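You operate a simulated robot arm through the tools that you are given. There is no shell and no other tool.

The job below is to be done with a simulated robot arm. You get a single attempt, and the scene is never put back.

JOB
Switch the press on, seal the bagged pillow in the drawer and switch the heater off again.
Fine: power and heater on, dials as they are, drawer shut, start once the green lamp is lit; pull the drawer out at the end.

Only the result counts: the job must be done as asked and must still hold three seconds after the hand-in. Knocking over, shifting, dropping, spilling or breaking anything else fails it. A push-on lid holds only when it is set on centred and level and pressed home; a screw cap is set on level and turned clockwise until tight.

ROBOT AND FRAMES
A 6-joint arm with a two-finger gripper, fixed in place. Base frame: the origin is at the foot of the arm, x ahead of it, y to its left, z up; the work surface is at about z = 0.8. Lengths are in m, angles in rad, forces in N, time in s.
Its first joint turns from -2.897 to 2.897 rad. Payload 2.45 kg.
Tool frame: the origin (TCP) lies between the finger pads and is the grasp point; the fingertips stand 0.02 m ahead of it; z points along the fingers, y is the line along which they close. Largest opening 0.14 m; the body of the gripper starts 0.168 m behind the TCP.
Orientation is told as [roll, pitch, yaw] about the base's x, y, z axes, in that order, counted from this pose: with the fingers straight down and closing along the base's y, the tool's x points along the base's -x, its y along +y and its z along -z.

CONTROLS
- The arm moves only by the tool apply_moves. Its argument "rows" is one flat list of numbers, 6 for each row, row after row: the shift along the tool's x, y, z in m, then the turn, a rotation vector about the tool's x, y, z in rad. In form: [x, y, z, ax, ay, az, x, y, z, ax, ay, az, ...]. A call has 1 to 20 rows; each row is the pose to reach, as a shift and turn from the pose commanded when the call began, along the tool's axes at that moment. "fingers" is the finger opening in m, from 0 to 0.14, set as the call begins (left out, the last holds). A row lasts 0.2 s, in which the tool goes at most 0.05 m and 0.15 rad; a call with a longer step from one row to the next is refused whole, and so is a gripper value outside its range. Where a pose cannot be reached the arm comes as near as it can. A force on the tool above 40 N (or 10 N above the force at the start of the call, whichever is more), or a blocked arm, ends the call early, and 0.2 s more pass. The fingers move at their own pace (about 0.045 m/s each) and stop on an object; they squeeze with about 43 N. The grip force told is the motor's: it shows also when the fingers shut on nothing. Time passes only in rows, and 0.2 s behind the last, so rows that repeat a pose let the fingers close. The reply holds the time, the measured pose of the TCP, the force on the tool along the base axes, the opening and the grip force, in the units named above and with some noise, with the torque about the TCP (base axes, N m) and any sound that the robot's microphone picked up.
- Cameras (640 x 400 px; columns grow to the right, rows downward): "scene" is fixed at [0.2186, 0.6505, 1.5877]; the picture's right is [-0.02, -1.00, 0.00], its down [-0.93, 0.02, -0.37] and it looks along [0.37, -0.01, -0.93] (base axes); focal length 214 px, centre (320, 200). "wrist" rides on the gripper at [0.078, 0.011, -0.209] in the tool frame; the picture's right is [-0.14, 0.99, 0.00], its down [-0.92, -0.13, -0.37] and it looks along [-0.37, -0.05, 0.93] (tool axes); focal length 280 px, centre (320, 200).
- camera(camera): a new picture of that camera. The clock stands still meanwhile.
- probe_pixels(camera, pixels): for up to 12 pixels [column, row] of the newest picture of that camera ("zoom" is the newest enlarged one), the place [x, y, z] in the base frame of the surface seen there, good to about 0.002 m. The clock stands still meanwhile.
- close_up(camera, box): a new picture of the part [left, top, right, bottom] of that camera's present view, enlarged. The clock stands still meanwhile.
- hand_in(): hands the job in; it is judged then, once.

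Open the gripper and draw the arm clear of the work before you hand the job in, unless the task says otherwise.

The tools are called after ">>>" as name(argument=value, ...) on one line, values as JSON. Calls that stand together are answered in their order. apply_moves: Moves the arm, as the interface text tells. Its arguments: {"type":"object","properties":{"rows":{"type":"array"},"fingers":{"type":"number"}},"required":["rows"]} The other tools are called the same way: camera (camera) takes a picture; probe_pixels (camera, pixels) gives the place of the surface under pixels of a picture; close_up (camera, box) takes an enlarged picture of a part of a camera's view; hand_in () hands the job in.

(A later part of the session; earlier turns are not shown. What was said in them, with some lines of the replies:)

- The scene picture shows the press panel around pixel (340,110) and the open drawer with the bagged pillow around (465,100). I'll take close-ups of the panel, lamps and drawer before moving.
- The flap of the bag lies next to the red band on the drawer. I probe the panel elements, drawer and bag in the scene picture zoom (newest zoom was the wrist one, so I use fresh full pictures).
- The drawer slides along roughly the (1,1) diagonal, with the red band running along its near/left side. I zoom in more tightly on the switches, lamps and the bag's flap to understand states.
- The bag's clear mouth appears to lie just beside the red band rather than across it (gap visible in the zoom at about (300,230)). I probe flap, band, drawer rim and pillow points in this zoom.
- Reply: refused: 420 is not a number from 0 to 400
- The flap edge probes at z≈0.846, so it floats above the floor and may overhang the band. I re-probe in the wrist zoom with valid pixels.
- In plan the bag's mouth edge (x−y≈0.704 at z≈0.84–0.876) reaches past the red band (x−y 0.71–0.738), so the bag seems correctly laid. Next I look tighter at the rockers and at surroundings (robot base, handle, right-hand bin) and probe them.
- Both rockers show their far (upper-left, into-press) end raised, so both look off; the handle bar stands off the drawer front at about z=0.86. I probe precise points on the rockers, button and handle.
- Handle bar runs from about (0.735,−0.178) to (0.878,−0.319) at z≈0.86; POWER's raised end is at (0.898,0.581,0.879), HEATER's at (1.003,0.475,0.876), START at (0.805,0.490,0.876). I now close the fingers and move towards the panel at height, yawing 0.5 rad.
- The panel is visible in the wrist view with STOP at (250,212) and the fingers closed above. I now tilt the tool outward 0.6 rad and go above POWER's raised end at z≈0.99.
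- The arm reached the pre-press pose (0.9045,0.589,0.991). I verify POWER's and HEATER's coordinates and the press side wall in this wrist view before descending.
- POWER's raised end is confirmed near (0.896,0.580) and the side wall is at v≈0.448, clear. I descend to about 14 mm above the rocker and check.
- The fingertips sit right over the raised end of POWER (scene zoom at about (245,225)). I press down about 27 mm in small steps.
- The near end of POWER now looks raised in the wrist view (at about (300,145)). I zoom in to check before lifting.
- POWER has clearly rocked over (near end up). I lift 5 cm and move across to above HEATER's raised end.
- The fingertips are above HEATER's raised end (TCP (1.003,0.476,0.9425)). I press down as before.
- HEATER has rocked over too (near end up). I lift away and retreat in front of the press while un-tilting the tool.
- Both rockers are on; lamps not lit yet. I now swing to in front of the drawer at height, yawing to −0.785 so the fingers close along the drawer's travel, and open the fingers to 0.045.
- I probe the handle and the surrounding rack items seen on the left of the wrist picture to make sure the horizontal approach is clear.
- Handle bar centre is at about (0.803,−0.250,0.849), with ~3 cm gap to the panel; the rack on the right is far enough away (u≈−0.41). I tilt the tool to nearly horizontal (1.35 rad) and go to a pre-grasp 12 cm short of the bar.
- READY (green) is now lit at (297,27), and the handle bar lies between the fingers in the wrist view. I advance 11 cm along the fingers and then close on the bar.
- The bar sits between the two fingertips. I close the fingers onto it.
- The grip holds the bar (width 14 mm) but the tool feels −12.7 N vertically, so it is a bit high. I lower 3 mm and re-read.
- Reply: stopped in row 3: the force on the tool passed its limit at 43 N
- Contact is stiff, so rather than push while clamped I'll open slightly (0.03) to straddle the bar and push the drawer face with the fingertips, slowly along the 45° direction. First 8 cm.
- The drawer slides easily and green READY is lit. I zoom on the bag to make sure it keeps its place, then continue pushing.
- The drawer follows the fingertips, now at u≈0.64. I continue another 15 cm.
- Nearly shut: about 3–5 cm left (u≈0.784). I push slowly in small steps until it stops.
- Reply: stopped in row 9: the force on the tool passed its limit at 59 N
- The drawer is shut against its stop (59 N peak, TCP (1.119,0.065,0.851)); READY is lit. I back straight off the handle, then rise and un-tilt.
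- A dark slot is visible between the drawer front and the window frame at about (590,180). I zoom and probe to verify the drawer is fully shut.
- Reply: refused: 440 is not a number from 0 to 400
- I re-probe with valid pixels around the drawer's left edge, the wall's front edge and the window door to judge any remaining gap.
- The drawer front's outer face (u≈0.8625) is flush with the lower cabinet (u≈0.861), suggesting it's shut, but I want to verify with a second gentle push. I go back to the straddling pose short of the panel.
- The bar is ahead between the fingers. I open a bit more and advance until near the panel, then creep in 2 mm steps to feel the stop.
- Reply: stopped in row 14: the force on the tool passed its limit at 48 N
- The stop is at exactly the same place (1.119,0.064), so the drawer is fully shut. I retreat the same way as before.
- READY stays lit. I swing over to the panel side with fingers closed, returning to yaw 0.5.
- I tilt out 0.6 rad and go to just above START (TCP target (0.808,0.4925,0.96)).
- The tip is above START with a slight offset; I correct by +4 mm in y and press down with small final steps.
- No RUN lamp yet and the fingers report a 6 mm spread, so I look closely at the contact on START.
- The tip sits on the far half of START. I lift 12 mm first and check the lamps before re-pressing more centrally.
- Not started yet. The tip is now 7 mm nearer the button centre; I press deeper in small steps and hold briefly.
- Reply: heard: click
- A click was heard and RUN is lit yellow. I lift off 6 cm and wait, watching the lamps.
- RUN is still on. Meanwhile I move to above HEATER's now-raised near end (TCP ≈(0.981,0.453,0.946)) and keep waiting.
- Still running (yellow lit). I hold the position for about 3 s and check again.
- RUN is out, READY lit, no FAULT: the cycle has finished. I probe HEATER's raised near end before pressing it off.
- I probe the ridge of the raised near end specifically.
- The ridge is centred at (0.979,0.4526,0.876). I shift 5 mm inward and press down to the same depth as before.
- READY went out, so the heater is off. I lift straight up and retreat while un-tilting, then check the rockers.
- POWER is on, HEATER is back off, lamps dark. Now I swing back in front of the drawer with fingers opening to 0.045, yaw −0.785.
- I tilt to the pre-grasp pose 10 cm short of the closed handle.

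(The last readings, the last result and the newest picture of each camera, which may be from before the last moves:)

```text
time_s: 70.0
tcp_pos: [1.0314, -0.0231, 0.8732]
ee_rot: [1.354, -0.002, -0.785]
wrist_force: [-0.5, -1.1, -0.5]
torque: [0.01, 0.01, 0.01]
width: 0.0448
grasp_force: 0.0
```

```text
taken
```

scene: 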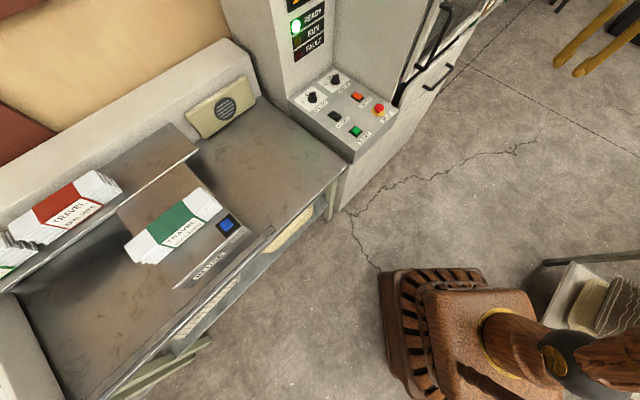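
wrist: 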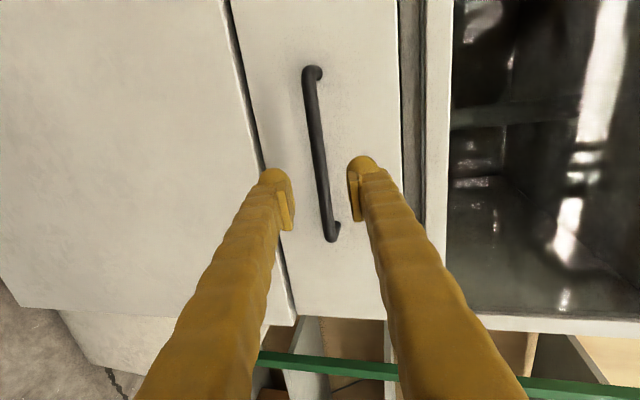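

The bar is well between the fingers. I advance 10 cm along the fingers, with a 1.5 mm downward trim.

>>> apply_moves(rows=[0, -0.0003, 0.025, 0, 0, 0, 0, -0.0007, 0.05, 0, 0, 0, 0, -0.001, 0.075, 0, 0, 0, 0, -0.0013, 0.09, 0, 0, 0, 0, -0.0015, 0.1, 0, 0, 0, 0, -0.0015, 0.1, 0, 0, 0])

>>> apply_moves(rows=[0, 0, 0, 0, 0, 0, 0, 0, 0, 0, 0, 0, 0, 0, 0, 0, 0, 0, 0, 0, 0, 0, 0, 0], fingers=0)

>>> camera(camera="wrist")

```text
time_s: 71.4
tcp_pos: [1.0977, 0.0458, 0.8477]
ee_rot: [1.352, -0.002, -0.785]
wrist_force: [0.4, 0.3, 0.0]
torque: [0.0, -0.03, -0.01]
width: 0.0448
grasp_force: 0.1
```

```text
time_s: 72.5
tcp_pos: [1.0993, 0.0477, 0.8518]
ee_rot: [1.357, -0.002, -0.781]
wrist_force: [-2.8, 3.2, 6.1]
torque: [0.69, 0.61, 0.0]
width: 0.0148
grasp_force: 40.9
stopped in row 4: the force on the tool passed its limit at 41 N (the readings are from after the stop); the commanded pose is now the measured one
```

```text
taken
```

wrist: 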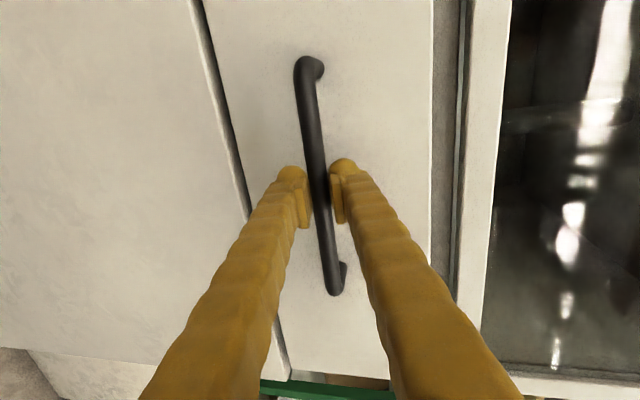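

The bar is gripped (14.8 mm). I pull back along the drawer axis slowly, first 5 cm, and check.

>>> apply_moves(rows=[0, -0.0011, -0.0049, 0, 0, 0, 0.0001, -0.0025, -0.0117, 0, 0, 0, 0.0001, -0.0047, -0.0215, 0, 0, 0, 0.0001, -0.0072, -0.0332, 0, 0, 0, 0.0002, -0.0102, -0.0469, 0, 0, 0])

>>> camera(camera="wrist")

>>> camera(camera="scene")

```text
time_s: 73.7
tcp_pos: [1.0651, 0.0118, 0.8528]
ee_rot: [1.358, -0.005, -0.784]
wrist_force: [-3.5, 0.3, 22.1]
torque: [0.81, 0.48, 0.16]
width: 0.0148
grasp_force: 40.1
```

```text
taken
```

wrist: 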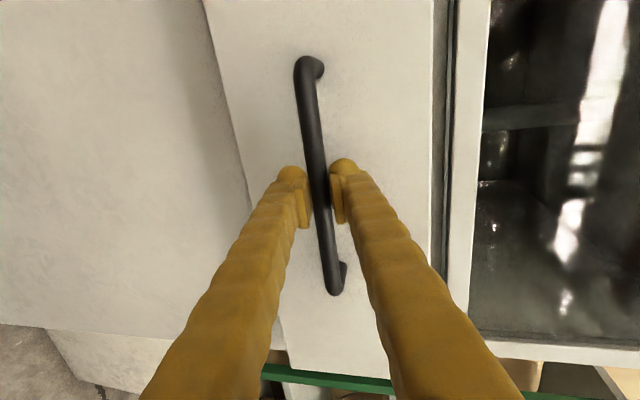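

```text
taken
```

scene: 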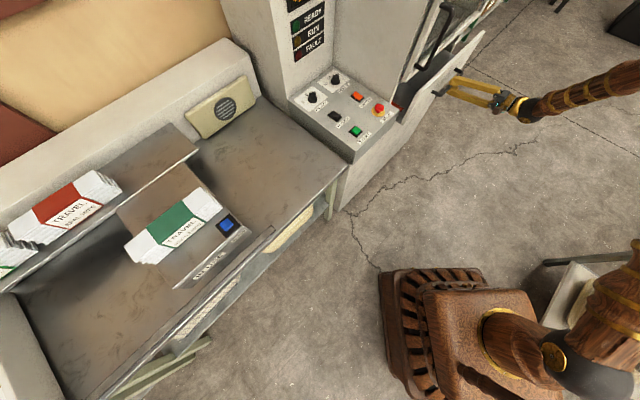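

The drawer follows; Fz is 22 N so I trim up 2.5 mm and continue pulling 16 cm.

>>> apply_moves(rows=[0, 0.0007, -0.0083, 0, 0, 0, 0.0001, -0.0023, -0.022, 0, 0, 0, 0.0002, -0.0061, -0.0396, 0, 0, 0, 0.0003, -0.0103, -0.0591, 0, 0, 0, 0.0003, -0.0146, -0.0787, 0, 0, 0, 0.0004, -0.0188, -0.0982, 0, 0, 0, 0.0005, -0.0231, -0.1178, 0, 0, 0, 0.0006, -0.0273, -0.1373, 0, 0, 0, 0.0007, -0.0305, -0.152, 0, 0, 0, 0.0007, -0.0326, -0.1617, 0, 0, 0])

>>> camera(camera="scene")

```text
time_s: 75.9
tcp_pos: [0.9489, -0.1023, 0.8528]
ee_rot: [1.354, -0.001, -0.783]
wrist_force: [2.6, -4.7, -6.4]
torque: [0.54, 0.67, -0.52]
width: 0.0147
grasp_force: 41.2
stopped in row 10: the force on the tool passed its limit at 41 N (the readings are from after the stop); the commanded pose is now the measured one
```

```text
taken
```

scene: 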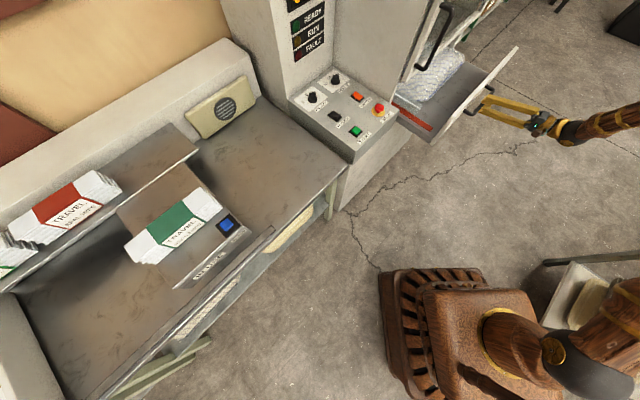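

The drawer is about half out, no drift sideways. I continue pulling in another short call.

>>> apply_moves(rows=[0, -0.0013, -0.0059, 0, 0, 0, 0, -0.0034, -0.0156, 0, 0, 0, 0.0001, -0.0065, -0.0293, 0, 0, 0, 0.0001, -0.0099, -0.0449, 0, 0, 0, 0.0001, -0.0133, -0.0605, 0, 0, 0, 0.0002, -0.0168, -0.0762, 0, 0, 0, 0.0002, -0.0198, -0.0898, 0, 0, 0, 0.0002, -0.0224, -0.1016, 0, 0, 0])

>>> camera(camera="scene")

```text
time_s: 77.7
tcp_pos: [0.8741, -0.1778, 0.8524]
ee_rot: [1.354, -0.003, -0.783]
wrist_force: [-4.2, -1.0, -11.0]
torque: [0.52, 0.69, -0.31]
width: 0.0149
grasp_force: 40.7
```

```text
taken
```

scene: 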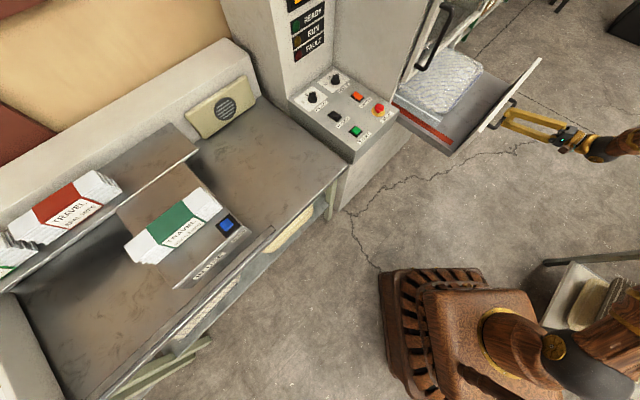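

About 11 cm remain to the original fully-out position. I trim down 1 mm and pull the rest, slowing near the end.

>>> apply_moves(rows=[0, -0.0023, -0.0059, 0, 0, 0, 0, -0.0044, -0.0156, 0, 0, 0, 0.0001, -0.0075, -0.0293, 0, 0, 0, 0.0001, -0.0109, -0.0449, 0, 0, 0, 0.0001, -0.0143, -0.0605, 0, 0, 0, 0.0002, -0.0178, -0.0762, 0, 0, 0, 0.0002, -0.0204, -0.0879, 0, 0, 0, 0.0002, -0.0225, -0.0977, 0, 0, 0, 0.0002, -0.0238, -0.1035, 0, 0, 0, 0.0002, -0.0247, -0.1074, 0, 0, 0])

>>> camera(camera="scene")

>>> close_up(camera="scene", box=[390, 40, 560, 180])

```text
time_s: 79.7
tcp_pos: [0.8016, -0.251, 0.8525]
ee_rot: [1.358, -0.003, -0.78]
wrist_force: [-5.3, -0.1, 6.6]
torque: [0.64, 0.6, -0.21]
width: 0.0145
grasp_force: 40.5
stopped in row 10: the force on the tool passed its limit at 40 N (the readings are from after the stop); the commanded pose is now the measured one
```

```text
taken
```

scene: 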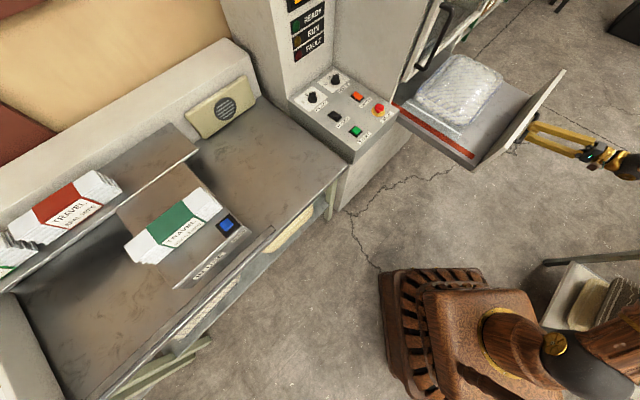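

```text
2.86 times, centred on (475, 110) of scene
```

zoom: 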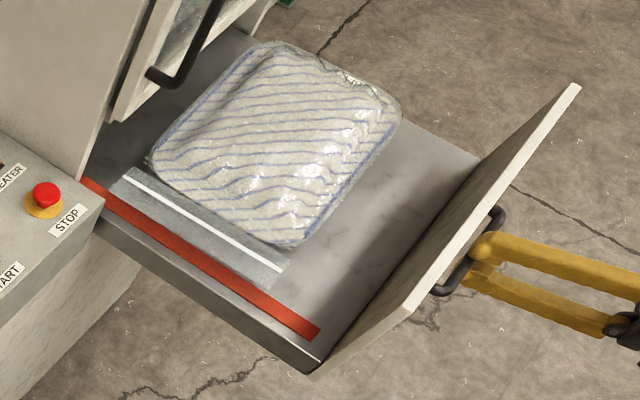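

The bag now shows a white seal line across its mouth (zoom (215,225)). I pull the last few millimetres to make sure the drawer is fully out.

>>> apply_moves(rows=[0, -0.0006, -0.0029, 0, 0, 0, 0, -0.0013, -0.0059, 0, 0, 0, 0, -0.0017, -0.0078, 0, 0, 0])

>>> camera(camera="wrist")

```text
time_s: 80.5
tcp_pos: [0.7954, -0.2576, 0.8523]
ee_rot: [1.355, -0.003, -0.784]
wrist_force: [15.2, -10.8, 13.0]
torque: [0.7, 0.49, -0.34]
width: 0.0147
grasp_force: 41.1
```

```text
taken
```

wrist: 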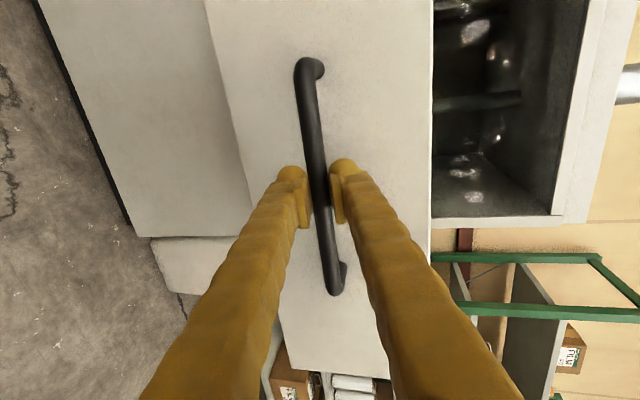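

The drawer is back at its original out position (u≈0.38). I open the fingers and hold briefly to release the bar.

>>> apply_moves(rows=[0, 0, 0, 0, 0, 0, 0, 0, 0, 0, 0, 0, 0, 0, 0, 0, 0, 0], fingers=0.05)

>>> apply_moves(rows=[0, 0, -0.02, 0, 0, 0, 0, 0, -0.05, 0, 0, 0, 0, 0, -0.085, 0, 0, 0, 0, 0, -0.12, 0, 0, 0])

>>> camera(camera="scene")

>>> camera(camera="wrist")

```text
time_s: 81.3
tcp_pos: [0.7943, -0.2558, 0.8526]
ee_rot: [1.355, -0.004, -0.783]
wrist_force: [-0.7, -0.1, 0.2]
torque: [-0.02, 0.0, -0.01]
width: 0.0499
grasp_force: 0.1
```

```text
time_s: 82.3
tcp_pos: [0.7136, -0.336, 0.8787]
ee_rot: [1.354, -0.003, -0.781]
wrist_force: [0.0, 0.0, -0.3]
torque: [0.01, 0.01, -0.02]
width: 0.0499
grasp_force: 0.1
```

```text
taken
```

scene: 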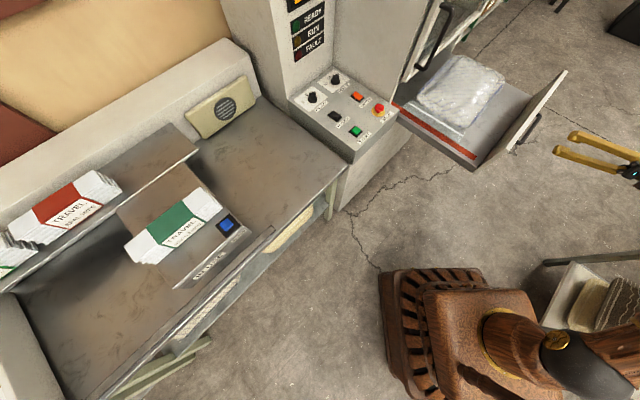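

```text
taken
```

wrist: 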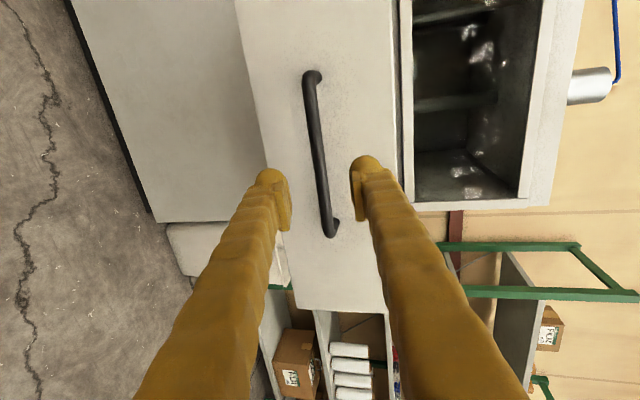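

Handle is free. I raise and un-tilt the arm to a clear pose in front of and above the work.

>>> apply_moves(rows=[0.007, 0.0261, -0.0077, 0.1354, 0, 0, 0.0141, 0.0521, -0.0155, 0.2708, 0, 0, 0.0211, 0.0782, -0.0232, 0.4062, 0, 0, 0.0282, 0.1042, -0.0309, 0.5416, 0, 0, 0.0352, 0.1303, -0.0387, 0.677, 0, 0, 0.0422, 0.1563, -0.0464, 0.8124, 0, 0, 0.0493, 0.1824, -0.0541, 0.9478, 0, 0, 0.0563, 0.2084, -0.0618, 1.0832, 0, 0, 0.0634, 0.2345, -0.0696, 1.2186, 0, 0, 0.0704, 0.2605, -0.0773, 1.354, 0, 0, 0.0704, 0.2605, -0.0773, 1.354, 0, 0], fingers=0.1)

>>> camera(camera="scene")

>>> close_up(camera="scene", box=[270, 0, 430, 150])

>>> close_up(camera="scene", box=[390, 40, 560, 180])

```text
time_s: 84.7
tcp_pos: [0.6479, -0.3039, 1.1454]
ee_rot: [0.0, -0.004, -0.783]
wrist_force: [-0.3, -1.1, 0.2]
torque: [0.02, 0.0, 0.04]
width: 0.0998
grasp_force: 0.1
```

```text
taken
```

scene: 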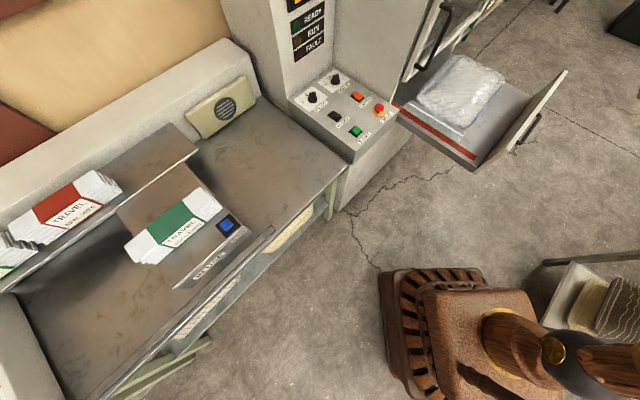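

```text
2.67 times, centred on (350, 75) of scene
```

zoom: 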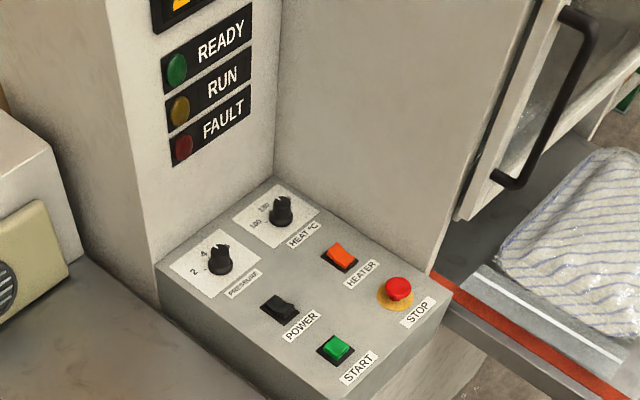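

```text
2.86 times, centred on (475, 110) of scene
```

zoom: 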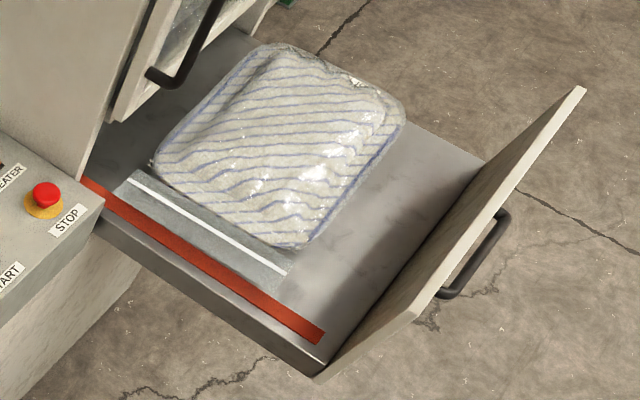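

The bag shows a full-length white seal line. The drawer is out, POWER is on and HEATER off, no FAULT lamp is lit, the dials haven't moved, and the arm is clear with the gripper open. I hand in the job.

>>> hand_in()

```text
The job is handed in.
```

The bagged pillow is sealed and I've handed the job in; I have no verdict back yet. The last pictures show a white seal line along the whole mouth of the bag.

- **Switches:** The power is on and the heater is back off. I switched the heater off only after the RUN lamp had gone out.
- **Cycle:** I started the press with the drawer shut and the green READY lamp lit. The first press on START was too shallow to register, so I pressed again. The second press clicked and the cycle ran to the end with no fault lamp.
- **Drawer:** It is pulled out to where it was at the start, with the bag lying in it.
- **Dials:** The pressure and heat dials are as they were.
- **Arm:** The gripper is open and the arm is clear of the work. I saw nothing else moved or knocked.
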